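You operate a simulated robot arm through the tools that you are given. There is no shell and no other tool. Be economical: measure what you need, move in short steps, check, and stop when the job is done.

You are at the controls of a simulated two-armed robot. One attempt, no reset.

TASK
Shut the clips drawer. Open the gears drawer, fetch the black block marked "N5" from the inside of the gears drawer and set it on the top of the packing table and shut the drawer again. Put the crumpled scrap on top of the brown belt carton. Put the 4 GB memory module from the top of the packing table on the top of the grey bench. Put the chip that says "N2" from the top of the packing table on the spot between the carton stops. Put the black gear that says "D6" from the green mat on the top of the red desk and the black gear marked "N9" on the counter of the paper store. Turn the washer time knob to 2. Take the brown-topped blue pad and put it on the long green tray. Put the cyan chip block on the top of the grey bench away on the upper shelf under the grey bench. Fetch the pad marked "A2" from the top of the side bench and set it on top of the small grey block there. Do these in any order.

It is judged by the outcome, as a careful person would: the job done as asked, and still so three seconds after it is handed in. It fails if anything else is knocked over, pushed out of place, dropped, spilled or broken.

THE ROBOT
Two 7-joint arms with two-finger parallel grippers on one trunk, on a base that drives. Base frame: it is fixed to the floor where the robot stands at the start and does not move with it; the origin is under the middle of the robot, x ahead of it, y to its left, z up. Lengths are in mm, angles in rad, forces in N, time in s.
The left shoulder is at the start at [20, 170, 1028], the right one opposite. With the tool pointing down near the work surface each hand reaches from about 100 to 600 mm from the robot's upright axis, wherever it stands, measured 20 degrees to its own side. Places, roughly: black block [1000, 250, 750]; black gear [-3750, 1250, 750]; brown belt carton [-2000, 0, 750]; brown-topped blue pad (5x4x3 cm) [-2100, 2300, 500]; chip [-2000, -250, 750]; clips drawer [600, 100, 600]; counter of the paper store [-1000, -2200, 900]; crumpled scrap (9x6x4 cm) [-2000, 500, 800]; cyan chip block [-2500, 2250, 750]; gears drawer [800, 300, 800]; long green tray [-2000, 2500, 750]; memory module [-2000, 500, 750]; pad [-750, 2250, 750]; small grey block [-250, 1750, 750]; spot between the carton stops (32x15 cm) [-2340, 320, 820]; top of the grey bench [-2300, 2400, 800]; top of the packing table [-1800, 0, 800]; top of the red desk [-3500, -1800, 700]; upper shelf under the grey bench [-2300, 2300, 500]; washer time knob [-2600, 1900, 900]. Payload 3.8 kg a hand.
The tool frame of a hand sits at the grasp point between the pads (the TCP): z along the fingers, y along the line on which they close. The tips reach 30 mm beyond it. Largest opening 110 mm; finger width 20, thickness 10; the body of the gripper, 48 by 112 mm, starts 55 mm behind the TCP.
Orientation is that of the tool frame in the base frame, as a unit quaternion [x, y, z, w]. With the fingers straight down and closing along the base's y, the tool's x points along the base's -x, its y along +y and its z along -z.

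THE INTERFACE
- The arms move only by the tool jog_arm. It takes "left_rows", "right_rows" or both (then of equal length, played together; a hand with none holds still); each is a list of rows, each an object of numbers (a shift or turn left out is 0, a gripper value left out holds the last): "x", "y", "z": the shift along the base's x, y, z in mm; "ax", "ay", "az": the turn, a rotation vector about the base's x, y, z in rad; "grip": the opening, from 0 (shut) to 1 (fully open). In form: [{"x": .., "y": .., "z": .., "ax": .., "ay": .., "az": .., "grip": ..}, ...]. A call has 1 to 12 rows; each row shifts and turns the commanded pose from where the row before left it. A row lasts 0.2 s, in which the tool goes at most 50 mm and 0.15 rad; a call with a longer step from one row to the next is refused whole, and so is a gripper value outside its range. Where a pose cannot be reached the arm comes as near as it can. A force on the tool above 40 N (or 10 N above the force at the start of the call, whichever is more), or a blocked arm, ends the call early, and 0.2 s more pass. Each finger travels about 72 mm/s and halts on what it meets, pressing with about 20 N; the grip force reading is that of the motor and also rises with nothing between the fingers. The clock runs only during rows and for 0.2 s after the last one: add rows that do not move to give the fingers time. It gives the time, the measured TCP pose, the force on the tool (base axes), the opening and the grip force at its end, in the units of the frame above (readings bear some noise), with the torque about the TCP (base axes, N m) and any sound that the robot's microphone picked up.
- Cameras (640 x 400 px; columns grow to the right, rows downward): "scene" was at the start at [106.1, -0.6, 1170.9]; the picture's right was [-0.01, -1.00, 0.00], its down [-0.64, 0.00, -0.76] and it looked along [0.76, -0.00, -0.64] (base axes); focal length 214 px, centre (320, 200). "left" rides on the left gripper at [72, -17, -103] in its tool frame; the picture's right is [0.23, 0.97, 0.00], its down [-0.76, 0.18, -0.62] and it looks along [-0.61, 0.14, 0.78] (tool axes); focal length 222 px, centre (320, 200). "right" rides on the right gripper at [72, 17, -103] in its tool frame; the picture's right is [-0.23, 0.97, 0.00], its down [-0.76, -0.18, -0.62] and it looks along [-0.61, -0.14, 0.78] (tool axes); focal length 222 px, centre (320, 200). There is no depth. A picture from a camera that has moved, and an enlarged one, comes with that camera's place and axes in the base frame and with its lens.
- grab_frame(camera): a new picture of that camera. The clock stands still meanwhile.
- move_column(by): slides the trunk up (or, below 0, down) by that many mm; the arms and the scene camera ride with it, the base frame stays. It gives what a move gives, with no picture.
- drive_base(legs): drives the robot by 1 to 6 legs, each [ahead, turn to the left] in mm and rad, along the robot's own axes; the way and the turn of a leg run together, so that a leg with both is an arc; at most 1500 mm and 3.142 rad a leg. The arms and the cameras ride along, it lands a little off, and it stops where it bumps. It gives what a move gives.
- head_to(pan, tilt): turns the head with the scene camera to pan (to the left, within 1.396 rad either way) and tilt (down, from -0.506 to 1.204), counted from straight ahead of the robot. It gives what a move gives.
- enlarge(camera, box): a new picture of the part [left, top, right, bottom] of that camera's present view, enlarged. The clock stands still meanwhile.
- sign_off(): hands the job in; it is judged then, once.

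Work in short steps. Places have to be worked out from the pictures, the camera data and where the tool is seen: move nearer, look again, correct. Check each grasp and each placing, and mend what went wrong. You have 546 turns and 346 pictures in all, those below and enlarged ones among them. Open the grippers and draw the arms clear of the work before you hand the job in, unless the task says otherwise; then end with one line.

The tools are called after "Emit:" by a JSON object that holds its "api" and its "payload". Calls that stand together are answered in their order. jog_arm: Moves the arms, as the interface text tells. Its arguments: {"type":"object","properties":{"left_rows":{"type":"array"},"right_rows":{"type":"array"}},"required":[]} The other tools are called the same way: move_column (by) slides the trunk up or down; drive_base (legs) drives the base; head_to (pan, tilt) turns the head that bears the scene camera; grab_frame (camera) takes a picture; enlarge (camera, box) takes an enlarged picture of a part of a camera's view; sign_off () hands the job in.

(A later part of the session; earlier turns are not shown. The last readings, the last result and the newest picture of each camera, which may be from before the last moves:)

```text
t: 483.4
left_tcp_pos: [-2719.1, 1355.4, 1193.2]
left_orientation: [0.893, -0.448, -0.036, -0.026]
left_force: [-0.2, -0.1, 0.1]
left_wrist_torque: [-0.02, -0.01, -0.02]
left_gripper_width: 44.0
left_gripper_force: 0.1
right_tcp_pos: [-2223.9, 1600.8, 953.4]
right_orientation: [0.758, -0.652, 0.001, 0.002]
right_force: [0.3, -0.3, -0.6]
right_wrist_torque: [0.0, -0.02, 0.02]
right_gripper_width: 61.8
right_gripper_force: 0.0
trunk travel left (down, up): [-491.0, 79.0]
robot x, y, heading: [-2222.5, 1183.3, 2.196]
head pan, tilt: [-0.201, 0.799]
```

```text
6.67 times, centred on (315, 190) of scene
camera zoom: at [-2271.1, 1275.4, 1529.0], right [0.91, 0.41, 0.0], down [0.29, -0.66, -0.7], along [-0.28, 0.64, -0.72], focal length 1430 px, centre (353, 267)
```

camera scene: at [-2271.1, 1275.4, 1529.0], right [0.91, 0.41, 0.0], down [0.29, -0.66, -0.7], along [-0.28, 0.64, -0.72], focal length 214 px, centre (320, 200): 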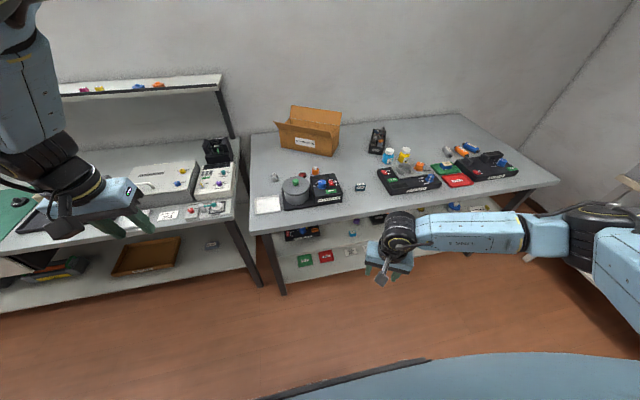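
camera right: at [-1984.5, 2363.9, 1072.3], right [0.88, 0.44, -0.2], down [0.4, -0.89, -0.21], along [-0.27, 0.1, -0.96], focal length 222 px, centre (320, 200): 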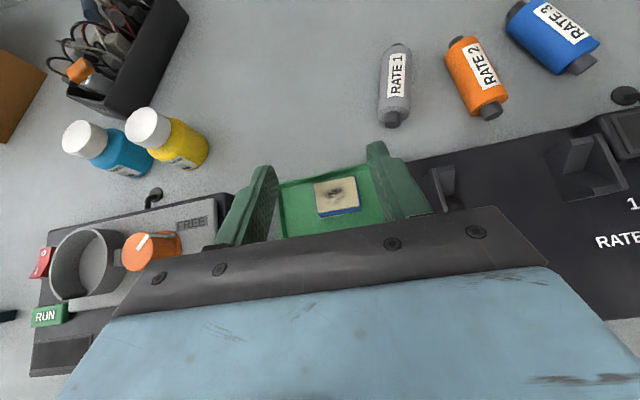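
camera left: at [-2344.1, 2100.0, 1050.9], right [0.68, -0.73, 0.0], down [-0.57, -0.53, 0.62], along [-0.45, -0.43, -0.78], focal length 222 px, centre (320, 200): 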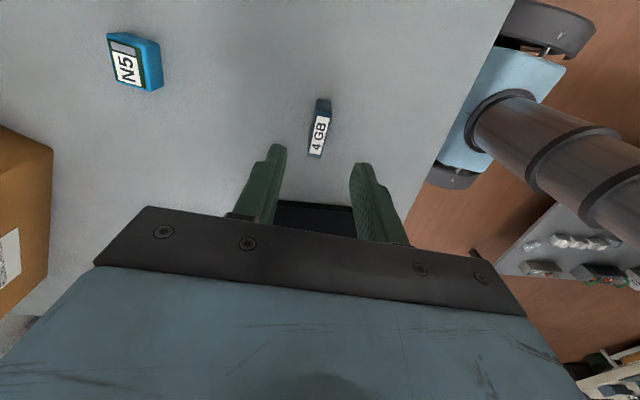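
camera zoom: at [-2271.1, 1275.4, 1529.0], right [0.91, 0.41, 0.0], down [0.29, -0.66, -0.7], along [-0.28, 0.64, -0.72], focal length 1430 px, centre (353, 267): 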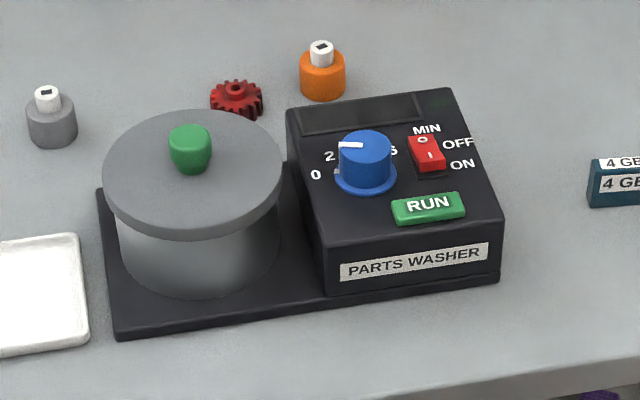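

The pointer appears to be at 0 (left), with 2 about 45° clockwise. I'll drive in 240 mm and put the right hand's camera above the knob for a closer look.

Emit:
{"api": "drive_base", "payload": {"legs": [[240, 0]]}}

Emit:
{"api": "jog_arm", "payload": {"right_rows": [{"z": 30}, {"z": 30}, {"x": -40, "y": 28}, {"x": -40, "y": 28}, {"x": -40, "y": 28}, {"x": -38, "y": 26}, {}]}}

Emit:
{"api": "grab_frame", "payload": {"camera": "right"}}

Emit:
{"api": "grab_frame", "payload": {"camera": "scene"}}

```text
t: 485.2
left_tcp_pos: [-2858.1, 1554.6, 1192.5]
left_orientation: [0.893, -0.447, -0.035, -0.027]
left_force: [0.6, 0.4, 0.3]
left_wrist_torque: [-0.04, -0.01, -0.04]
left_gripper_width: 43.9
left_gripper_force: 0.1
right_tcp_pos: [-2362.2, 1796.0, 953.2]
right_orientation: [0.758, -0.652, 0.002, 0.001]
right_force: [-0.4, 0.2, 0.4]
right_wrist_torque: [-0.02, 0.02, -0.04]
right_gripper_width: 61.6
right_gripper_force: 0.0
trunk travel left (down, up): [-491.0, 79.0]
robot x, y, heading: [-2366.0, 1377.5, 2.187]
head pan, tilt: [-0.201, 0.799]
```

```text
t: 486.8
left_tcp_pos: [-2855.7, 1553.6, 1193.1]
left_orientation: [0.893, -0.447, -0.036, -0.027]
left_force: [-0.7, 0.5, 0.0]
left_wrist_torque: [0.03, 0.01, 0.01]
left_gripper_width: 44.0
left_gripper_force: 0.1
right_tcp_pos: [-2519.8, 1906.0, 1013.3]
right_orientation: [0.758, -0.653, 0.001, 0.002]
right_force: [0.2, 0.0, 0.3]
right_wrist_torque: [-0.01, 0.03, 0.01]
right_gripper_width: 61.6
right_gripper_force: 0.0
trunk travel left (down, up): [-491.0, 79.0]
robot x, y, heading: [-2362.1, 1383.7, 2.186]
head pan, tilt: [-0.201, 0.799]
```

```text
157 pictures are left
camera right: at [-2526.1, 1832.4, 1116.4], right [-1.0, 0.08, 0.0], down [0.06, 0.78, 0.62], along [0.05, 0.62, -0.78], focal length 222 px, centre (320, 200)
```

right: 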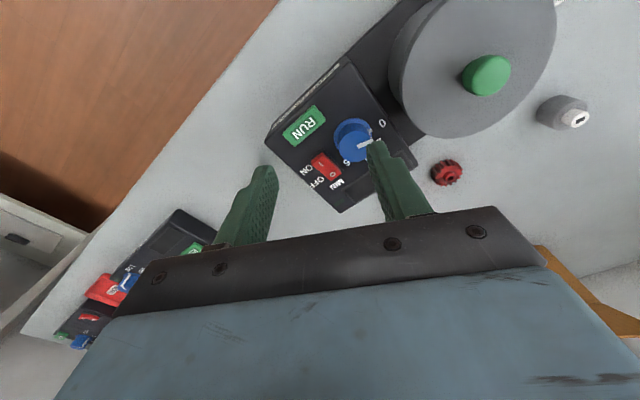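

```text
156 pictures are left
camera scene: at [-2408.5, 1470.9, 1529.1], right [0.91, 0.4, 0.0], down [0.29, -0.66, -0.7], along [-0.28, 0.64, -0.72], focal length 214 px, centre (320, 200)
```

scene: 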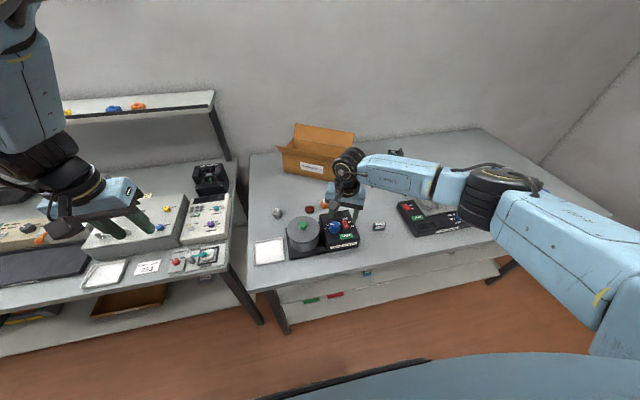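

Enlarging the knob from this nearer view.

Emit:
{"api": "enlarge", "payload": {"camera": "right", "box": [270, 80, 430, 210]}}

Emit:
{"api": "enlarge", "payload": {"camera": "scene", "box": [290, 190, 380, 260]}}

```text
3.08 times, centred on (350, 145) of right
camera zoom: at [-2526.1, 1832.4, 1116.4], right [-1.0, 0.08, 0.0], down [0.06, 0.78, 0.62], along [0.05, 0.62, -0.78], focal length 684 px, centre (228, 369)
```

zoom: 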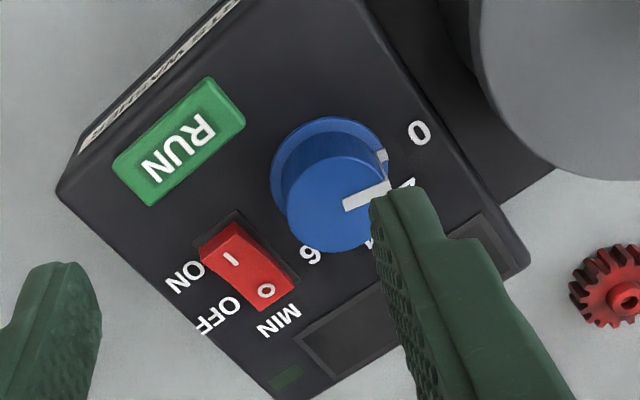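

```text
5.71 times, centred on (335, 225) of scene
camera zoom: at [-2408.5, 1470.9, 1529.1], right [0.91, 0.4, 0.0], down [0.29, -0.66, -0.7], along [-0.28, 0.64, -0.72], focal length 1226 px, centre (234, 57)
```

zoom: 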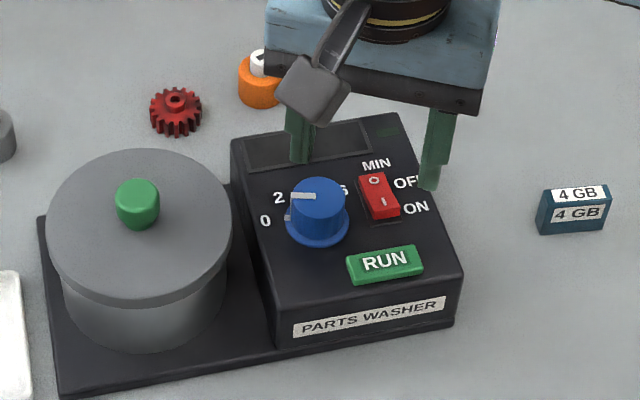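

Measuring the marks: 0 at ≈201°, 2 at ≈160°, 4 at ≈118°, 6 at ≈78° (world), and the pointer at ≈198°, i.e. 0. So I need about −40°. I'll yaw the gripper to a clear grasp axis and move above the knob.

Emit:
{"api": "jog_arm", "payload": {"right_rows": [{"az": -0.1385, "x": -5, "y": 5}, {"az": -0.1385, "x": -5, "y": 5}, {"az": -0.1385, "x": -5, "y": 5}, {"az": -0.1385, "x": -5, "y": 5}, {"az": -0.1385, "x": -5, "y": 5}, {"az": -0.1385, "x": -5, "y": 5}, {"az": -0.1385, "x": -5, "y": 5}, {"az": -0.1385}, {}]}}

Emit:
{"api": "grab_frame", "payload": {"camera": "right"}}

Emit:
{"api": "enlarge", "payload": {"camera": "scene", "box": [280, 150, 400, 260]}}

```text
t: 488.8
left_tcp_pos: [-2858.6, 1552.9, 1192.8]
left_orientation: [0.893, -0.448, -0.035, -0.027]
left_force: [-0.5, 0.3, 0.2]
left_wrist_torque: [-0.01, -0.03, 0.01]
left_gripper_width: 44.0
left_gripper_force: 0.0
right_tcp_pos: [-2554.3, 1941.3, 1012.6]
right_orientation: [-0.3, 0.954, 0.0, -0.002]
right_force: [0.3, 0.2, 0.1]
right_wrist_torque: [-0.05, -0.01, -0.02]
right_gripper_width: 61.7
right_gripper_force: 0.1
trunk travel left (down, up): [-491.0, 79.0]
robot x, y, heading: [-2364.4, 1382.1, 2.182]
head pan, tilt: [-0.201, 0.799]
```

```text
153 pictures are left
camera right: at [-2623.9, 1914.1, 1116.2], right [-0.37, 0.93, 0.0], down [0.73, 0.29, 0.62], along [0.58, 0.23, -0.78], focal length 222 px, centre (320, 200)
```

right: 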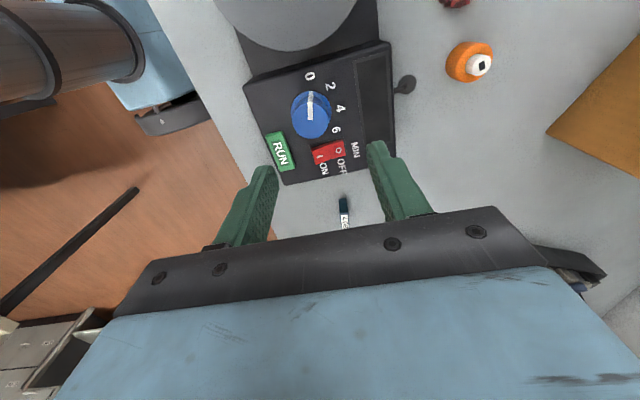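

```text
3.64 times, centred on (340, 205) of scene
camera zoom: at [-2410.0, 1471.0, 1529.0], right [0.91, 0.4, 0.0], down [0.29, -0.66, -0.7], along [-0.28, 0.64, -0.72], focal length 780 px, centre (247, 182)
```

zoom: 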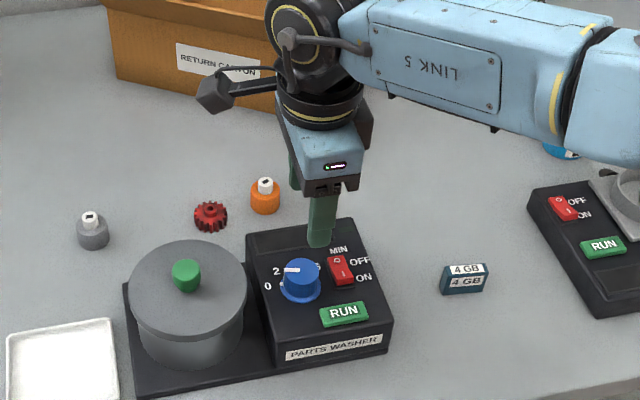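

All numerals are visible. The knob is at about [-2555, 1934], top near z 895. I'll centre and descend to z 945 and check the alignment.

Emit:
{"api": "jog_arm", "payload": {"right_rows": [{"x": -1, "y": -7, "z": -25}, {"z": -25}, {"z": -18}, {}]}}

Emit:
{"api": "grab_frame", "payload": {"camera": "right"}}

Emit:
{"api": "enlarge", "payload": {"camera": "scene", "box": [280, 160, 400, 260]}}

```text
t: 489.8
left_tcp_pos: [-2857.4, 1554.1, 1192.8]
left_orientation: [0.893, -0.448, -0.036, -0.027]
left_force: [-0.3, -0.1, 0.3]
left_wrist_torque: [0.02, 0.0, 0.0]
left_gripper_width: 43.9
left_gripper_force: 0.1
right_tcp_pos: [-2555.8, 1933.7, 944.5]
right_orientation: [-0.3, 0.954, 0.0, -0.002]
right_force: [0.6, 0.5, -0.3]
right_wrist_torque: [0.02, 0.0, 0.05]
right_gripper_width: 61.9
right_gripper_force: 0.0
trunk travel left (down, up): [-491.0, 79.0]
robot x, y, heading: [-2364.7, 1379.8, 2.188]
head pan, tilt: [-0.201, 0.799]
```

```text
151 pictures are left
camera right: at [-2624.7, 1907.4, 1047.8], right [-0.37, 0.93, 0.0], down [0.73, 0.29, 0.62], along [0.58, 0.23, -0.78], focal length 222 px, centre (320, 200)
```

right: 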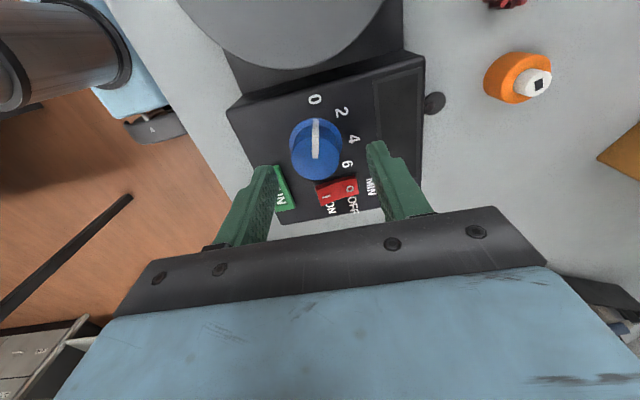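

```text
4.00 times, centred on (340, 210) of scene
camera zoom: at [-2409.7, 1471.1, 1529.0], right [0.91, 0.4, 0.0], down [0.29, -0.66, -0.7], along [-0.28, 0.64, -0.72], focal length 858 px, centre (240, 160)
```

zoom: 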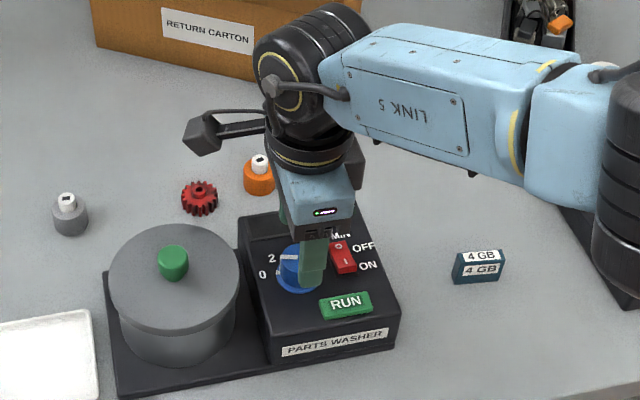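

Centred on the knob, with the pointer exactly at 0. Descending in steps with force checks.

Emit:
{"api": "jog_arm", "payload": {"right_rows": [{"y": -2, "z": -18}, {"z": -12}, {"z": -6}, {}]}}

Emit:
{"api": "grab_frame", "payload": {"camera": "right"}}

Emit:
{"api": "enlarge", "payload": {"camera": "scene", "box": [300, 190, 380, 250]}}

```text
t: 490.8
left_tcp_pos: [-2856.7, 1552.2, 1194.7]
left_orientation: [0.893, -0.448, -0.037, -0.028]
left_force: [1.7, -0.4, 0.6]
left_wrist_torque: [0.0, 0.02, 0.01]
left_gripper_width: 44.1
left_gripper_force: 0.1
right_tcp_pos: [-2556.3, 1931.7, 912.2]
right_orientation: [-0.301, 0.954, 0.002, -0.002]
right_force: [4.4, 1.3, 28.0]
right_wrist_torque: [-0.71, -0.8, -0.04]
right_gripper_width: 61.9
right_gripper_force: 0.2
trunk travel left (down, up): [-491.0, 79.0]
robot x, y, heading: [-2368.3, 1381.5, 2.187]
head pan, tilt: [-0.201, 0.799]
```

```text
149 pictures are left
camera right: at [-2624.8, 1904.7, 1015.4], right [-0.37, 0.93, 0.0], down [0.73, 0.29, 0.62], along [0.57, 0.23, -0.78], focal length 222 px, centre (320, 200)
```

right: 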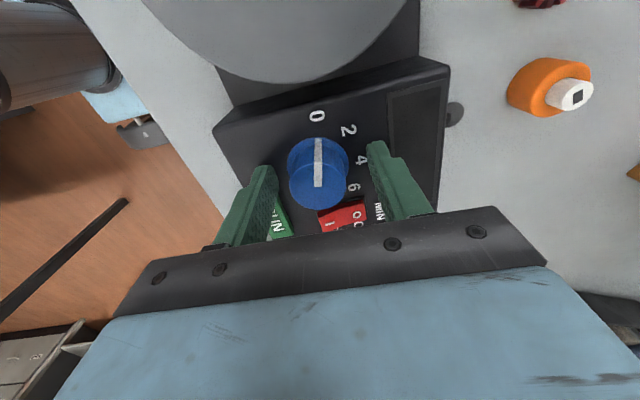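

```text
6.67 times, centred on (340, 220) of scene
camera zoom: at [-2408.7, 1468.8, 1529.5], right [0.91, 0.4, 0.0], down [0.29, -0.65, -0.7], along [-0.28, 0.64, -0.72], focal length 1430 px, centre (187, 67)
```

zoom: 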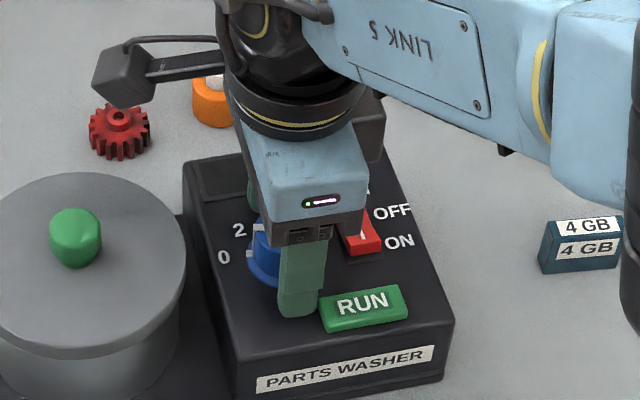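

The front finger touched the RUN button's corner (28 N), because the opening was too wide. I'll lift, narrow the opening to about 47 mm, shift the grasp axis 10°, and check.

Emit:
{"api": "jog_arm", "payload": {"right_rows": [{"z": 15}, {"z": 15, "grip": 0.43}, {"az": -0.14}, {"az": -0.04}, {}]}}

Emit:
{"api": "enlarge", "payload": {"camera": "right", "box": [200, 80, 440, 240]}}

```text
t: 492.0
left_tcp_pos: [-2856.7, 1553.9, 1192.3]
left_orientation: [0.893, -0.447, -0.036, -0.027]
left_force: [-0.4, 0.4, -0.1]
left_wrist_torque: [0.02, 0.0, 0.02]
left_gripper_width: 44.1
left_gripper_force: 0.0
right_tcp_pos: [-2557.3, 1932.9, 939.1]
right_orientation: [-0.213, 0.977, 0.0, -0.002]
right_force: [-1.1, -0.2, -0.4]
right_wrist_torque: [0.01, -0.02, 0.03]
right_gripper_width: 47.3
right_gripper_force: 0.0
trunk travel left (down, up): [-491.0, 79.0]
robot x, y, heading: [-2366.1, 1381.5, 2.19]
head pan, tilt: [-0.201, 0.799]
```

```text
2.50 times, centred on (320, 160) of right
camera zoom: at [-2628.8, 1918.2, 1042.0], right [-0.2, 0.98, 0.0], down [0.77, 0.16, 0.62], along [0.61, 0.12, -0.78], focal length 555 px, centre (320, 300)
```

zoom: 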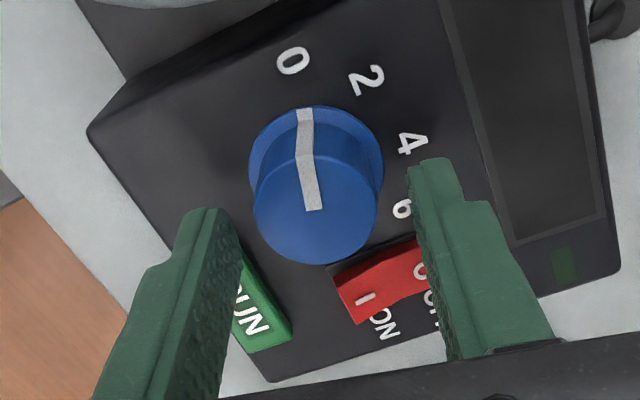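

Aligned within a millimetre. Descending to z 911 and checking force.

Emit:
{"api": "jog_arm", "payload": {"right_rows": [{"x": 1, "z": -12}, {"z": -8}, {"z": -6}, {}]}}

Emit:
{"api": "enlarge", "payload": {"camera": "scene", "box": [300, 190, 380, 250]}}

```text
t: 493.0
left_tcp_pos: [-2858.3, 1554.1, 1193.2]
left_orientation: [0.893, -0.448, -0.036, -0.027]
left_force: [0.1, -0.7, 0.3]
left_wrist_torque: [-0.04, 0.0, 0.01]
left_gripper_width: 44.3
left_gripper_force: 0.1
right_tcp_pos: [-2556.1, 1932.4, 912.7]
right_orientation: [-0.215, 0.977, 0.0, -0.002]
right_force: [0.9, 0.0, 0.2]
right_wrist_torque: [-0.01, -0.01, 0.0]
right_gripper_width: 47.4
right_gripper_force: 0.1
trunk travel left (down, up): [-491.0, 79.0]
robot x, y, heading: [-2364.2, 1378.1, 2.18]
head pan, tilt: [-0.201, 0.799]
```

```text
6.67 times, centred on (340, 220) of scene
camera zoom: at [-2409.8, 1471.1, 1529.0], right [0.91, 0.4, 0.0], down [0.29, -0.66, -0.7], along [-0.28, 0.64, -0.72], focal length 1430 px, centre (187, 67)
```

zoom: 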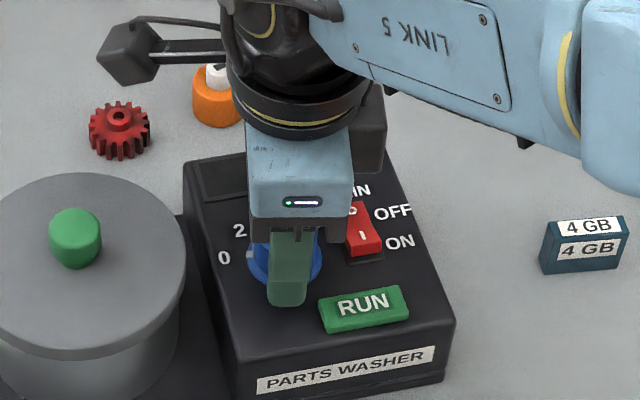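

No contact yet, and RUN is clear. Closing on the knob.

Emit:
{"api": "jog_arm", "payload": {"right_rows": [{"grip": 0.25}, {}, {}]}}

```text
t: 493.8
left_tcp_pos: [-2856.6, 1553.3, 1192.8]
left_orientation: [0.894, -0.447, -0.035, -0.028]
left_force: [-0.9, -0.4, 0.4]
left_wrist_torque: [0.03, -0.01, -0.02]
left_gripper_width: 44.0
left_gripper_force: 0.0
right_tcp_pos: [-2554.5, 1931.7, 912.3]
right_orientation: [-0.214, 0.977, 0.0, -0.002]
right_force: [2.2, -5.4, -2.0]
right_wrist_torque: [0.46, 0.02, -0.04]
right_gripper_width: 33.9
right_gripper_force: 45.2
trunk travel left (down, up): [-491.0, 79.0]
robot x, y, heading: [-2365.9, 1383.4, 2.188]
head pan, tilt: [-0.201, 0.799]
```

Gripped at 34 mm. Rotating clockwise 0.72 rad.

Emit:
{"api": "jog_arm", "payload": {"right_rows": [{"az": -0.12}, {"az": -0.12}, {"az": -0.12}, {"az": -0.12}, {"az": -0.12}, {"az": -0.12}, {}]}}

Emit:
{"api": "enlarge", "payload": {"camera": "right", "box": [200, 80, 440, 240]}}

```text
t: 495.4
left_tcp_pos: [-2856.9, 1552.7, 1193.0]
left_orientation: [0.893, -0.448, -0.035, -0.028]
left_force: [-0.3, -0.4, 0.5]
left_wrist_torque: [0.02, 0.0, 0.0]
left_gripper_width: 44.3
left_gripper_force: 0.1
right_tcp_pos: [-2554.1, 1932.6, 912.5]
right_orientation: [0.146, 0.989, 0.0, -0.001]
right_force: [0.8, -5.7, -2.4]
right_wrist_torque: [0.18, -0.42, 0.03]
right_gripper_width: 33.8
right_gripper_force: 44.9
trunk travel left (down, up): [-491.0, 79.0]
robot x, y, heading: [-2367.1, 1379.8, 2.186]
head pan, tilt: [-0.201, 0.799]
```

```text
2.50 times, centred on (320, 160) of right
camera zoom: at [-2619.4, 1969.3, 1016.2], right [0.5, 0.87, 0.0], down [0.68, -0.39, 0.62], along [0.54, -0.31, -0.78], focal length 555 px, centre (320, 300)
```

zoom: 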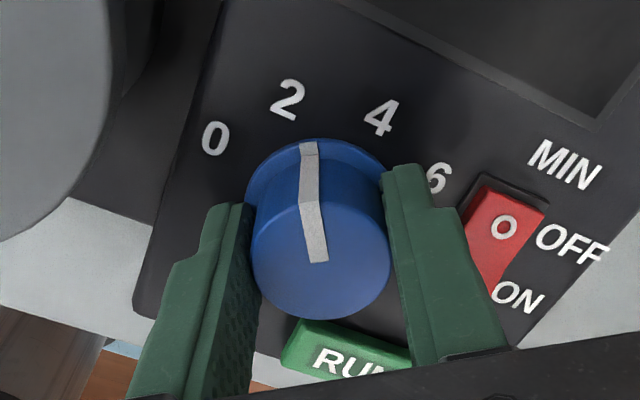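

The pointer is now near 2, perhaps a few degrees past. I'll release, lift, and tilt the hand so its camera looks straight down at the dial for an accurate reading.

Emit:
{"api": "jog_arm", "payload": {"right_rows": [{"grip": 0.42}, {}, {"z": 20}, {"z": 30}, {"z": 20}, {"ax": 0.0667, "ay": 0.1162}, {"ax": 0.0667, "ay": 0.1162}, {"ax": 0.0667, "ay": 0.1162}, {"ax": 0.0667, "ay": 0.1162}, {"ax": 0.0667, "ay": 0.1162}, {}]}}

Emit:
{"api": "grab_frame", "payload": {"camera": "right"}}

```text
t: 497.8
left_tcp_pos: [-2857.6, 1553.9, 1193.1]
left_orientation: [0.893, -0.448, -0.034, -0.028]
left_force: [-0.3, -1.2, -0.6]
left_wrist_torque: [0.01, 0.0, -0.04]
left_gripper_width: 44.0
left_gripper_force: 0.2
right_tcp_pos: [-2556.2, 1932.9, 981.9]
right_orientation: [0.137, 0.934, 0.121, -0.308]
right_force: [-0.6, 0.0, 0.0]
right_wrist_torque: [-0.01, 0.01, -0.01]
right_gripper_width: 46.0
right_gripper_force: 0.0
trunk travel left (down, up): [-491.0, 79.0]
robot x, y, heading: [-2364.7, 1381.1, 2.183]
head pan, tilt: [-0.201, 0.799]
```

```text
144 pictures are left
camera right: at [-2550.2, 1929.7, 1109.7], right [0.5, 0.87, 0.0], down [0.87, -0.5, 0.0], along [0.0, 0.0, -1.0], focal length 222 px, centre (320, 200)
```

right: 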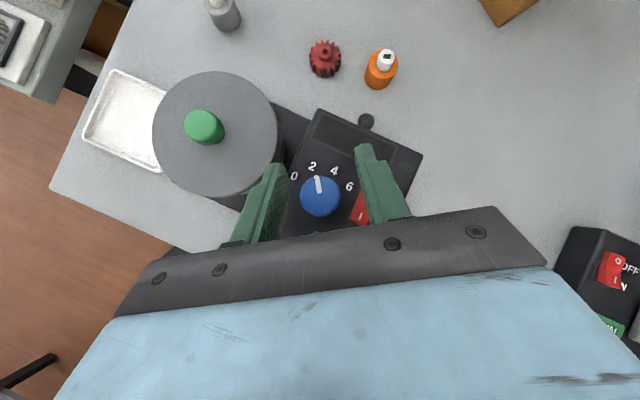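

Straight-down view. Enlarging the dial.

Emit:
{"api": "enlarge", "payload": {"camera": "right", "box": [280, 150, 370, 225]}}

```text
5.33 times, centred on (325, 188) of right
camera zoom: at [-2550.2, 1929.7, 1109.7], right [0.5, 0.87, 0.0], down [0.87, -0.5, 0.0], along [0.0, 0.0, -1.0], focal length 1185 px, centre (293, 267)
```

zoom: 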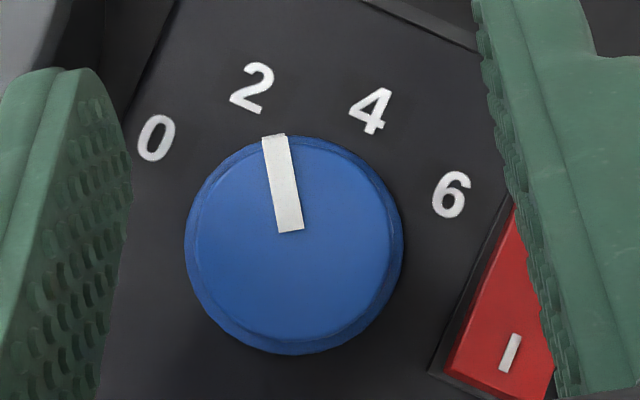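

The pointer reads 2 (at −10.5° versus about −11° for the 2 position). Next, the gears on the green mat further left. I'll level and tuck the right hand, back off, and drive left along the benches.

Emit:
{"api": "jog_arm", "payload": {"right_rows": [{"z": 20}, {"ax": -0.0667, "ay": -0.1162}, {"ax": -0.0667, "ay": -0.1162}, {"ax": -0.0667, "ay": -0.1162}, {"ax": -0.0667, "ay": -0.1162}, {"ax": -0.0667, "ay": -0.1162}, {"x": 25, "y": -36}, {"x": 25, "y": -36}, {"x": 25, "y": -36}, {"x": 25, "y": -36}, {"x": 25, "y": -36}, {}]}}

Emit:
{"api": "drive_base", "payload": {"legs": [[-230, 0], [0, 1.58], [1080, 0], [0, -1.571]]}}

Emit:
{"api": "head_to", "payload": {"pan": 0.0, "tilt": 0.6}}

Emit:
{"api": "grab_frame", "payload": {"camera": "scene"}}

```text
t: 500.4
left_tcp_pos: [-2858.5, 1554.0, 1191.9]
left_orientation: [0.893, -0.448, -0.035, -0.028]
left_force: [-0.1, 0.2, -0.1]
left_wrist_torque: [0.02, -0.02, 0.01]
left_gripper_width: 43.8
left_gripper_force: 0.0
right_tcp_pos: [-2430.7, 1753.8, 1003.9]
right_orientation: [0.146, 0.989, 0.0, -0.002]
right_force: [0.7, 0.6, -0.5]
right_wrist_torque: [-0.06, -0.02, 0.03]
right_gripper_width: 46.2
right_gripper_force: 0.1
trunk travel left (down, up): [-491.0, 79.0]
robot x, y, heading: [-2362.5, 1377.8, 2.184]
head pan, tilt: [-0.201, 0.799]
```

```text
t: 515.0
left_tcp_pos: [-3599.9, 717.0, 1192.4]
left_orientation: [0.898, -0.438, -0.035, -0.027]
left_force: [-1.2, 0.3, 0.7]
left_wrist_torque: [0.02, 0.04, -0.05]
left_gripper_width: 43.9
left_gripper_force: 0.1
right_tcp_pos: [-3176.8, 926.4, 1003.4]
right_orientation: [0.133, 0.991, 0.0, -0.001]
right_force: [0.1, -0.9, 1.4]
right_wrist_torque: [0.0, -0.01, -0.03]
right_gripper_width: 46.2
right_gripper_force: 0.1
trunk travel left (down, up): [-491.0, 79.0]
robot x, y, heading: [-3102.3, 559.3, 2.205]
head pan, tilt: [-0.201, 0.799]
```

```text
t: 515.7
left_tcp_pos: [-3600.5, 716.7, 1191.9]
left_orientation: [0.898, -0.439, -0.035, -0.028]
left_force: [-0.5, -0.6, -0.9]
left_wrist_torque: [0.0, 0.02, 0.0]
left_gripper_width: 44.1
left_gripper_force: 0.1
right_tcp_pos: [-3176.9, 927.7, 1002.6]
right_orientation: [0.134, 0.991, 0.0, -0.002]
right_force: [0.5, 0.5, -0.5]
right_wrist_torque: [0.0, 0.0, 0.0]
right_gripper_width: 46.0
right_gripper_force: 0.0
trunk travel left (down, up): [-491.0, 79.0]
robot x, y, heading: [-3103.2, 558.5, 2.206]
head pan, tilt: [0.0, 0.6]
```

```text
142 pictures are left
camera scene: at [-3169.5, 642.1, 1545.8], right [0.8, 0.6, 0.0], down [0.34, -0.45, -0.82], along [-0.49, 0.66, -0.57], focal length 214 px, centre (320, 200)
```

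scene: 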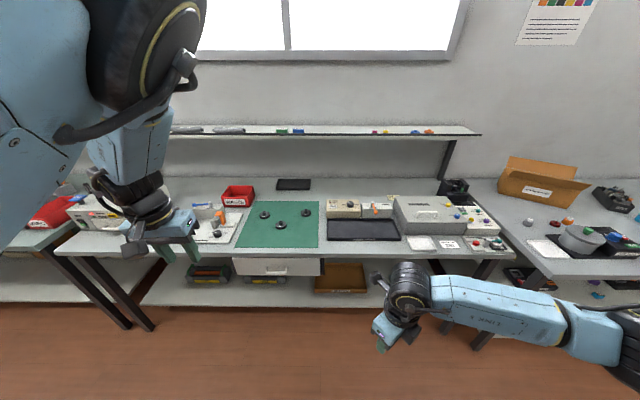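

Three black gears lie on the green mat. Enlarging to read them.

Emit:
{"api": "enlarge", "payload": {"camera": "scene", "box": [230, 195, 330, 255]}}

```text
6.40 times, centred on (280, 225) of scene
camera zoom: at [-3169.5, 642.1, 1545.8], right [0.8, 0.6, 0.0], down [0.34, -0.45, -0.82], along [-0.49, 0.66, -0.57], focal length 1373 px, centre (576, 40)
```

zoom: 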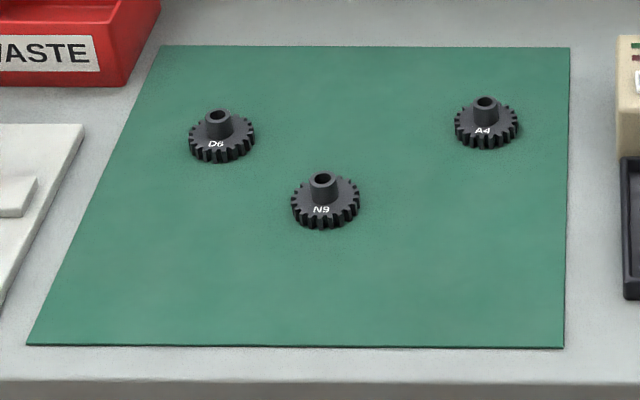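

D6 is at about [-3934, 1179], N9 at about [-3807, 1174]. I'll shift the base 330 mm left and drive in so the right hand can take N9.

Emit:
{"api": "drive_base", "payload": {"legs": [[0, 1.571], [330, 0], [0, -1.571], [400, 0]]}}

Emit:
{"api": "grab_frame", "payload": {"camera": "scene"}}

Emit:
{"api": "grab_frame", "payload": {"camera": "right"}}

```text
t: 527.6
left_tcp_pos: [-4100.4, 852.3, 1192.8]
left_orientation: [0.895, -0.443, -0.034, -0.027]
left_force: [-0.2, 0.1, 0.7]
left_wrist_torque: [-0.03, -0.03, -0.01]
left_gripper_width: 43.9
left_gripper_force: 0.1
right_tcp_pos: [-3675.0, 1057.8, 1003.4]
right_orientation: [0.139, 0.99, 0.0, -0.001]
right_force: [-0.2, 0.4, -0.1]
right_wrist_torque: [-0.01, 0.0, 0.01]
right_gripper_width: 46.3
right_gripper_force: 0.0
trunk travel left (down, up): [-491.0, 79.0]
robot x, y, heading: [-3603.8, 681.5, 2.196]
head pan, tilt: [0.0, 0.6]
```

```text
140 pictures are left
camera scene: at [-3669.9, 772.3, 1545.9], right [0.81, 0.59, 0.0], down [0.33, -0.46, -0.83], along [-0.48, 0.67, -0.56], focal length 214 px, centre (320, 200)
```

scene: 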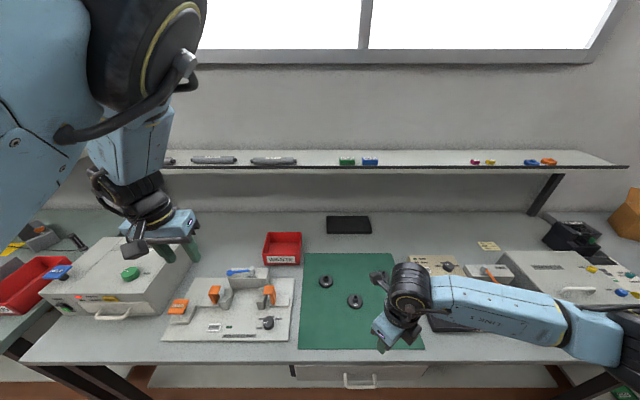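

```text
139 pictures are left
camera right: at [-3738.8, 1093.2, 1106.7], right [0.49, 0.87, 0.0], down [0.69, -0.38, 0.62], along [0.54, -0.3, -0.78], focal length 222 px, centre (320, 200)
```

right: 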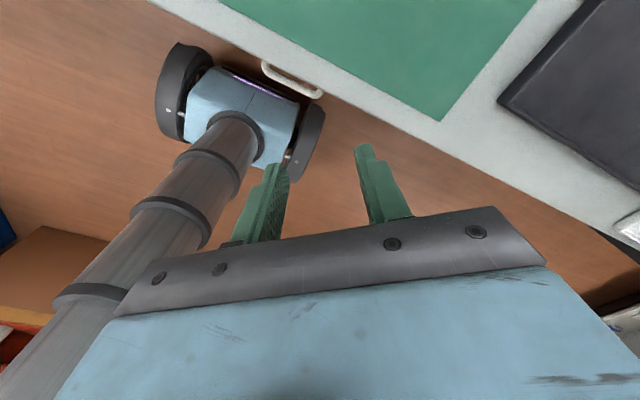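

N9 refined to [-3811, 1179]. Moving the right hand above it.

Emit:
{"api": "jog_arm", "payload": {"right_rows": [{"x": -34, "y": 30, "grip": 0.75}, {"x": -34, "y": 30}, {"x": -34, "y": 30}, {"x": -34, "y": 31}, {"z": -40}, {"z": -30}, {}]}}

Emit:
{"api": "grab_frame", "payload": {"camera": "right"}}

```text
t: 529.2
left_tcp_pos: [-4099.5, 852.3, 1193.6]
left_orientation: [0.896, -0.442, -0.037, -0.027]
left_force: [0.7, -0.1, -0.3]
left_wrist_torque: [0.01, 0.03, -0.04]
left_gripper_width: 44.0
left_gripper_force: 0.0
right_tcp_pos: [-3808.3, 1177.5, 933.4]
right_orientation: [0.139, 0.99, -0.001, -0.001]
right_force: [-0.1, 0.1, -0.8]
right_wrist_torque: [-0.01, 0.0, 0.0]
right_gripper_width: 82.4
right_gripper_force: 0.1
trunk travel left (down, up): [-491.0, 79.0]
robot x, y, heading: [-3608.2, 679.3, 2.197]
head pan, tilt: [0.0, 0.6]
```

```text
138 pictures are left
camera right: at [-3874.5, 1214.2, 1036.7], right [0.49, 0.87, 0.0], down [0.69, -0.38, 0.62], along [0.54, -0.3, -0.78], focal length 222 px, centre (320, 200)
```

right: 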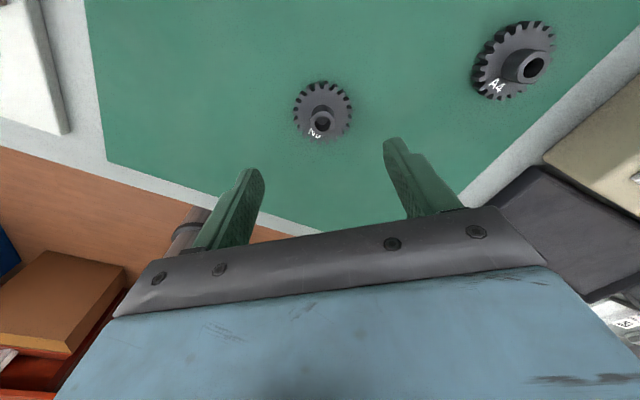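

Gear at [-3817, 1184]. Correcting and descending to z 855, then closing.

Emit:
{"api": "jog_arm", "payload": {"right_rows": [{"x": -8, "y": 6, "z": -20}, {"z": -25}, {"z": -20}, {"z": -8}, {}]}}

Emit:
{"api": "grab_frame", "payload": {"camera": "right"}}

```text
t: 530.4
left_tcp_pos: [-4100.2, 851.7, 1192.6]
left_orientation: [0.896, -0.443, -0.035, -0.028]
left_force: [-0.4, 0.5, 0.0]
left_wrist_torque: [0.05, -0.01, -0.01]
left_gripper_width: 44.0
left_gripper_force: 0.0
right_tcp_pos: [-3815.7, 1181.2, 860.1]
right_orientation: [0.14, 0.99, 0.0, -0.002]
right_force: [-0.5, 0.1, 0.3]
right_wrist_torque: [0.0, 0.02, 0.02]
right_gripper_width: 82.3
right_gripper_force: 0.1
right hand out of reach, approached as far as the arm can: row 4
trunk travel left (down, up): [-491.0, 79.0]
robot x, y, heading: [-3604.6, 680.8, 2.196]
head pan, tilt: [0.0, 0.6]
```

```text
137 pictures are left
camera right: at [-3879.7, 1216.7, 964.4], right [0.49, 0.87, 0.0], down [0.69, -0.38, 0.62], along [0.54, -0.3, -0.78], focal length 222 px, centre (320, 200)
```

right: 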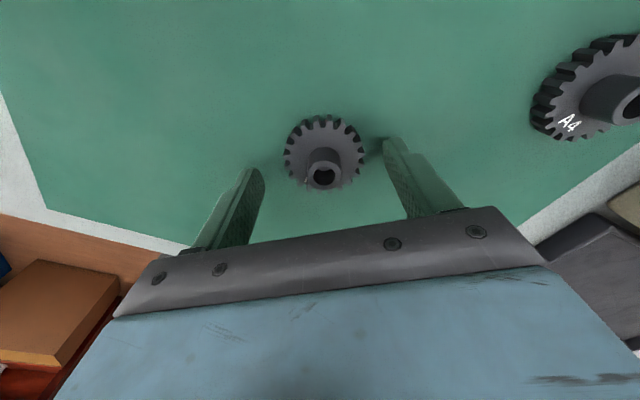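

The arm is at its low limit; I'll use the trunk for the last 5 mm after a small centring shift, then close.

Emit:
{"api": "jog_arm", "payload": {"right_rows": [{"x": -2, "y": 4}, {}]}}

Emit:
{"api": "move_column", "payload": {"by": -5}}

Emit:
{"api": "jog_arm", "payload": {"right_rows": [{"grip": 0.3}, {}, {}, {}]}}

Emit:
{"api": "grab_frame", "payload": {"camera": "right"}}

```text
t: 531.0
left_tcp_pos: [-4099.2, 852.4, 1192.3]
left_orientation: [0.895, -0.444, -0.035, -0.027]
left_force: [-0.6, 0.2, 0.2]
left_wrist_torque: [0.04, -0.04, 0.0]
left_gripper_width: 43.9
left_gripper_force: 0.1
right_tcp_pos: [-3815.6, 1182.4, 861.6]
right_orientation: [0.139, 0.99, 0.0, -0.002]
right_force: [0.5, -0.2, -0.3]
right_wrist_torque: [0.0, 0.0, -0.03]
right_gripper_width: 82.5
right_gripper_force: 0.0
trunk travel left (down, up): [-491.0, 79.0]
robot x, y, heading: [-3605.5, 683.0, 2.198]
head pan, tilt: [0.0, 0.6]
```

```text
t: 531.5
left_tcp_pos: [-4100.2, 851.4, 1187.7]
left_orientation: [0.896, -0.443, -0.035, -0.027]
left_force: [-0.4, -0.1, -0.3]
left_wrist_torque: [0.0, 0.0, 0.03]
left_gripper_width: 44.2
left_gripper_force: 0.1
right_tcp_pos: [-3815.5, 1183.2, 857.4]
right_orientation: [0.139, 0.99, 0.0, -0.001]
right_force: [0.1, 0.4, -0.6]
right_wrist_torque: [0.01, -0.05, 0.02]
right_gripper_width: 82.6
right_gripper_force: 0.2
trunk travel left (down, up): [-486.0, 84.0]
robot x, y, heading: [-3608.7, 687.4, 2.2]
head pan, tilt: [0.0, 0.6]
```

```text
t: 532.5
left_tcp_pos: [-4100.8, 850.9, 1187.9]
left_orientation: [0.895, -0.443, -0.035, -0.028]
left_force: [0.5, -0.1, 0.9]
left_wrist_torque: [0.0, 0.01, 0.01]
left_gripper_width: 44.1
left_gripper_force: 0.0
right_tcp_pos: [-3814.0, 1183.0, 856.1]
right_orientation: [0.139, 0.99, 0.001, -0.002]
right_force: [-0.2, -0.5, 0.3]
right_wrist_torque: [0.01, 0.0, 0.01]
right_gripper_width: 47.2
right_gripper_force: 20.0
trunk travel left (down, up): [-486.0, 84.0]
robot x, y, heading: [-3606.9, 684.1, 2.2]
head pan, tilt: [0.0, 0.6]
```

```text
136 pictures are left
camera right: at [-3879.6, 1219.3, 959.8], right [0.49, 0.87, 0.0], down [0.69, -0.38, 0.62], along [0.54, -0.3, -0.78], focal length 222 px, centre (320, 200)
```

right: 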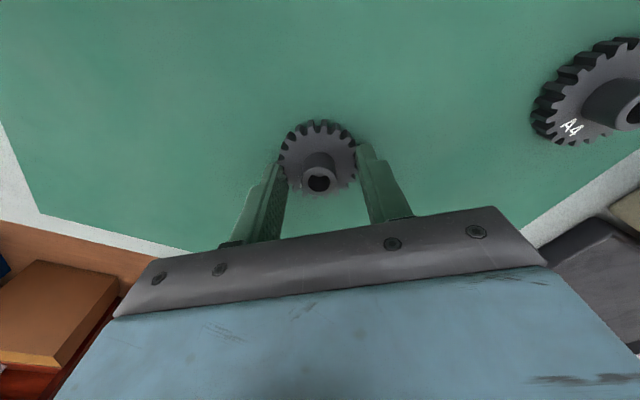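

N9 gripped (47 mm). Lifting and tucking the right hand, then shifting the base 180 mm right so the left hand can reach D6.

Emit:
{"api": "jog_arm", "payload": {"right_rows": [{"z": 30}, {"z": 40}, {"z": 40}, {"z": 20}, {"x": 23.5, "y": -32}, {"x": 23.5, "y": -32}, {"x": 23.5, "y": -32}, {"x": 23.5, "y": -32}, {"x": 23.5, "y": -32}, {"x": 23.5, "y": -32}, {}]}}

Emit:
{"api": "grab_frame", "payload": {"camera": "right"}}

Emit:
{"api": "drive_base", "payload": {"legs": [[-200, 0], [0, -1.571], [190, 0], [0, 1.571]]}}

Emit:
{"api": "grab_frame", "payload": {"camera": "scene"}}

```text
t: 534.9
left_tcp_pos: [-4099.8, 853.6, 1187.5]
left_orientation: [0.895, -0.443, -0.035, -0.028]
left_force: [-0.3, 0.7, 0.1]
left_wrist_torque: [0.01, -0.01, 0.0]
left_gripper_width: 43.7
left_gripper_force: 0.1
right_tcp_pos: [-3673.7, 990.2, 985.1]
right_orientation: [0.14, 0.99, 0.0, -0.002]
right_force: [-1.0, -0.2, -0.2]
right_wrist_torque: [0.01, -0.01, 0.01]
right_gripper_width: 47.0
right_gripper_force: 19.7
trunk travel left (down, up): [-486.0, 84.0]
robot x, y, heading: [-3606.8, 686.2, 2.196]
head pan, tilt: [0.0, 0.6]
```

```text
135 pictures are left
camera right: at [-3738.4, 1026.7, 1089.4], right [0.49, 0.87, 0.0], down [0.68, -0.38, 0.62], along [0.54, -0.3, -0.78], focal length 222 px, centre (320, 200)
```

right: 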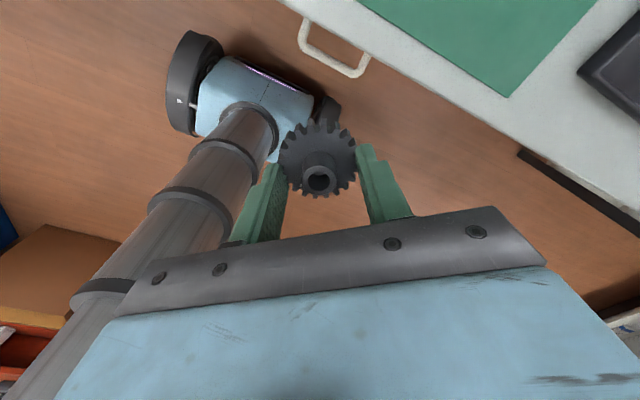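

```text
t: 545.3
left_tcp_pos: [-3829.1, 801.4, 1188.1]
left_orientation: [0.896, -0.442, -0.035, -0.027]
left_force: [-0.5, 0.4, -1.0]
left_wrist_torque: [0.03, 0.03, -0.02]
left_gripper_width: 43.9
left_gripper_force: 0.0
right_tcp_pos: [-3403.2, 940.9, 985.8]
right_orientation: [0.138, 0.99, 0.0, -0.002]
right_force: [0.0, 0.4, -1.2]
right_wrist_torque: [0.0, 0.0, 0.01]
right_gripper_width: 46.9
right_gripper_force: 19.7
trunk travel left (down, up): [-486.0, 84.0]
robot x, y, heading: [-3337.1, 636.7, 2.202]
head pan, tilt: [0.0, 0.6]
```

```text
134 pictures are left
camera scene: at [-3399.5, 722.9, 1540.9], right [0.81, 0.59, 0.0], down [0.33, -0.46, -0.83], along [-0.49, 0.67, -0.56], focal length 214 px, centre (320, 200)
```

scene: 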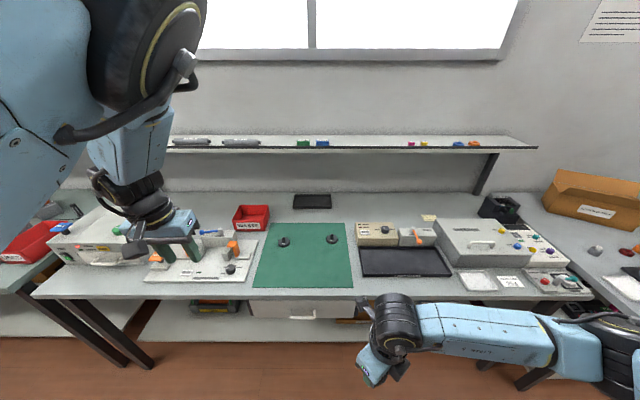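

I'll raise the right hand relative to the body, lower the trunk 200 mm for left-hand reach, and drive in 200 mm.

Emit:
{"api": "jog_arm", "payload": {"right_rows": [{"z": 35}, {"z": 35}, {"z": 30}, {}], "left_rows": [{"ax": -0.079, "ay": -0.039, "grip": 0.75}, {}, {}, {}]}}

Emit:
{"api": "move_column", "payload": {"by": -190}}

Emit:
{"api": "drive_base", "payload": {"legs": [[200, 0]]}}

Emit:
{"api": "grab_frame", "payload": {"camera": "left"}}

Emit:
{"api": "grab_frame", "payload": {"camera": "scene"}}

```text
t: 546.3
left_tcp_pos: [-3829.1, 800.7, 1187.9]
left_orientation: [0.897, -0.442, -0.001, -0.001]
left_force: [0.2, 0.9, -0.2]
left_wrist_torque: [-0.01, 0.03, 0.03]
left_gripper_width: 82.5
left_gripper_force: 0.0
right_tcp_pos: [-3404.9, 940.8, 1085.9]
right_orientation: [0.138, 0.99, 0.0, -0.002]
right_force: [-0.3, 0.9, -0.7]
right_wrist_torque: [-0.04, 0.01, 0.0]
right_gripper_width: 46.8
right_gripper_force: 19.6
trunk travel left (down, up): [-486.0, 84.0]
robot x, y, heading: [-3335.9, 635.3, 2.204]
head pan, tilt: [0.0, 0.6]
```

```text
t: 548.4
left_tcp_pos: [-3829.4, 800.6, 997.7]
left_orientation: [0.897, -0.442, 0.0, -0.001]
left_force: [-0.4, -0.5, 0.6]
left_wrist_torque: [-0.01, 0.03, 0.01]
left_gripper_width: 82.5
left_gripper_force: 0.0
right_tcp_pos: [-3404.7, 940.9, 897.6]
right_orientation: [0.138, 0.99, 0.0, -0.001]
right_force: [-0.1, 0.1, -0.4]
right_wrist_torque: [0.0, -0.01, 0.01]
right_gripper_width: 46.2
right_gripper_force: 20.2
trunk travel left (down, up): [-296.0, 274.0]
robot x, y, heading: [-3334.2, 633.4, 2.203]
head pan, tilt: [0.0, 0.6]
```

```text
t: 550.0
left_tcp_pos: [-3947.4, 963.3, 997.1]
left_orientation: [0.897, -0.443, 0.0, 0.0]
left_force: [-0.1, -0.1, -0.4]
left_wrist_torque: [0.01, -0.01, -0.03]
left_gripper_width: 82.5
left_gripper_force: 0.1
right_tcp_pos: [-3523.5, 1102.5, 895.8]
right_orientation: [0.138, 0.99, 0.0, -0.001]
right_force: [0.4, -0.2, -0.5]
right_wrist_torque: [0.0, -0.03, -0.04]
right_gripper_width: 46.4
right_gripper_force: 20.3
trunk travel left (down, up): [-296.0, 274.0]
robot x, y, heading: [-3453.6, 798.3, 2.201]
head pan, tilt: [0.0, 0.6]
```

```text
133 pictures are left
camera left: at [-3891.4, 916.9, 1100.5], right [-0.63, -0.77, 0.0], down [-0.6, 0.5, 0.62], along [-0.48, 0.4, -0.78], focal length 222 px, centre (320, 200)
```

left: 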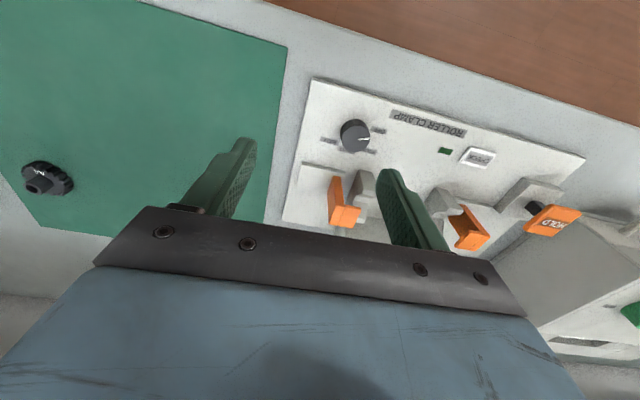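

```text
132 pictures are left
camera scene: at [-3518.1, 885.8, 1350.8], right [0.81, 0.59, 0.0], down [0.33, -0.46, -0.82], along [-0.49, 0.67, -0.57], focal length 214 px, centre (320, 200)
```

scene: 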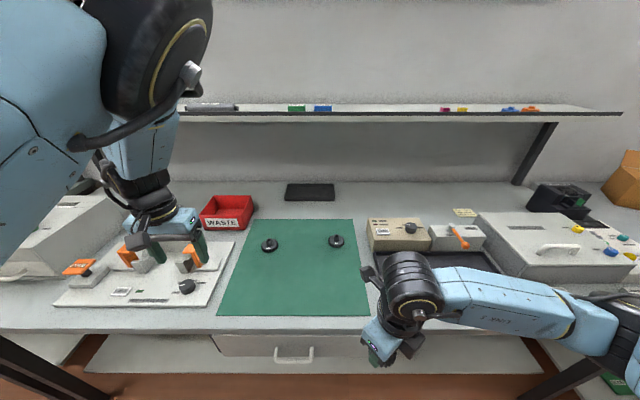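

D6 is at about [-3941, 1187]. Moving the left hand above it at z 997.

Emit:
{"api": "jog_arm", "payload": {"left_rows": [{"x": 1, "y": 44}, {"x": 1, "y": 44}, {"x": 1, "y": 44}, {"x": 1, "y": 44}, {"x": 2, "y": 46}, {"z": -30}, {}]}}

Emit:
{"api": "grab_frame", "payload": {"camera": "left"}}

Emit:
{"api": "grab_frame", "payload": {"camera": "scene"}}

```text
t: 551.6
left_tcp_pos: [-3958.2, 1183.0, 967.1]
left_orientation: [0.897, -0.442, -0.001, -0.001]
left_force: [0.9, 0.1, 0.0]
left_wrist_torque: [-0.02, 0.01, -0.01]
left_gripper_width: 82.6
left_gripper_force: 0.0
left hand out of reach, approached as far as the arm can: row 1, 2
right_tcp_pos: [-3522.6, 1102.7, 896.0]
right_orientation: [0.137, 0.991, 0.0, -0.001]
right_force: [-0.3, 1.0, 0.4]
right_wrist_torque: [0.01, 0.02, -0.01]
right_gripper_width: 46.5
right_gripper_force: 20.2
trunk travel left (down, up): [-296.0, 274.0]
robot x, y, heading: [-3455.0, 797.1, 2.207]
head pan, tilt: [0.0, 0.6]
```

```text
131 pictures are left
camera left: at [-3900.7, 1135.9, 1070.0], right [-0.63, -0.77, 0.0], down [-0.6, 0.5, 0.62], along [-0.48, 0.4, -0.78], focal length 222 px, centre (320, 200)
```

left: 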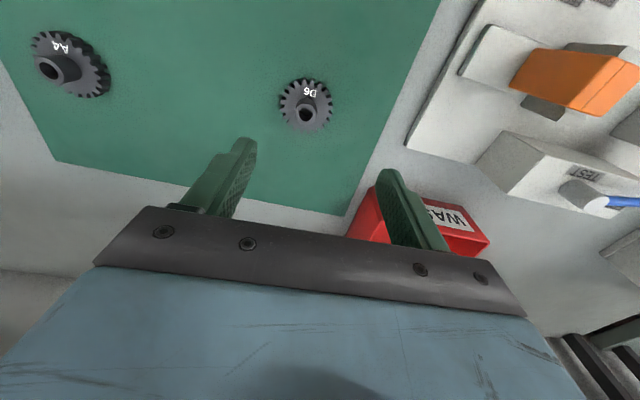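

```text
130 pictures are left
camera scene: at [-3517.4, 885.0, 1350.9], right [0.81, 0.59, 0.0], down [0.33, -0.46, -0.83], along [-0.49, 0.67, -0.56], focal length 214 px, centre (320, 200)
```

scene: 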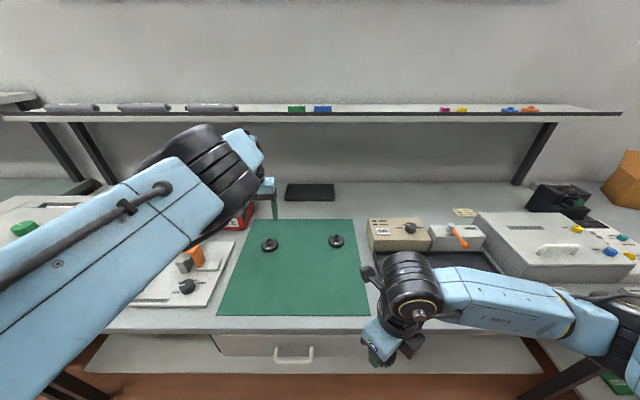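

D6 is at [-3941, 1192]. Correcting and descending.

Emit:
{"api": "jog_arm", "payload": {"left_rows": [{"x": 17, "y": 10}, {"z": -30}, {"z": -30}, {"z": -30}, {"z": -17}, {}]}}

Emit:
{"api": "grab_frame", "payload": {"camera": "left"}}

```text
t: 553.0
left_tcp_pos: [-3939.4, 1192.8, 860.1]
left_orientation: [0.897, -0.442, -0.001, 0.0]
left_force: [0.0, -0.4, 0.0]
left_wrist_torque: [0.03, 0.01, 0.0]
left_gripper_width: 82.5
left_gripper_force: 0.1
right_tcp_pos: [-3522.4, 1101.9, 896.0]
right_orientation: [0.137, 0.991, 0.0, -0.002]
right_force: [0.3, 0.5, -0.9]
right_wrist_torque: [-0.02, 0.0, -0.01]
right_gripper_width: 46.3
right_gripper_force: 20.4
trunk travel left (down, up): [-296.0, 274.0]
robot x, y, heading: [-3453.1, 792.7, 2.202]
head pan, tilt: [0.0, 0.6]
```

```text
129 pictures are left
camera left: at [-3882.7, 1145.3, 963.4], right [-0.63, -0.77, 0.0], down [-0.6, 0.5, 0.62], along [-0.48, 0.4, -0.78], focal length 222 px, centre (320, 200)
```

left: 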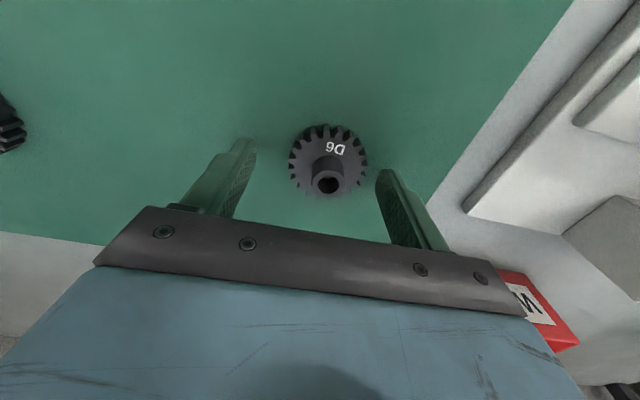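

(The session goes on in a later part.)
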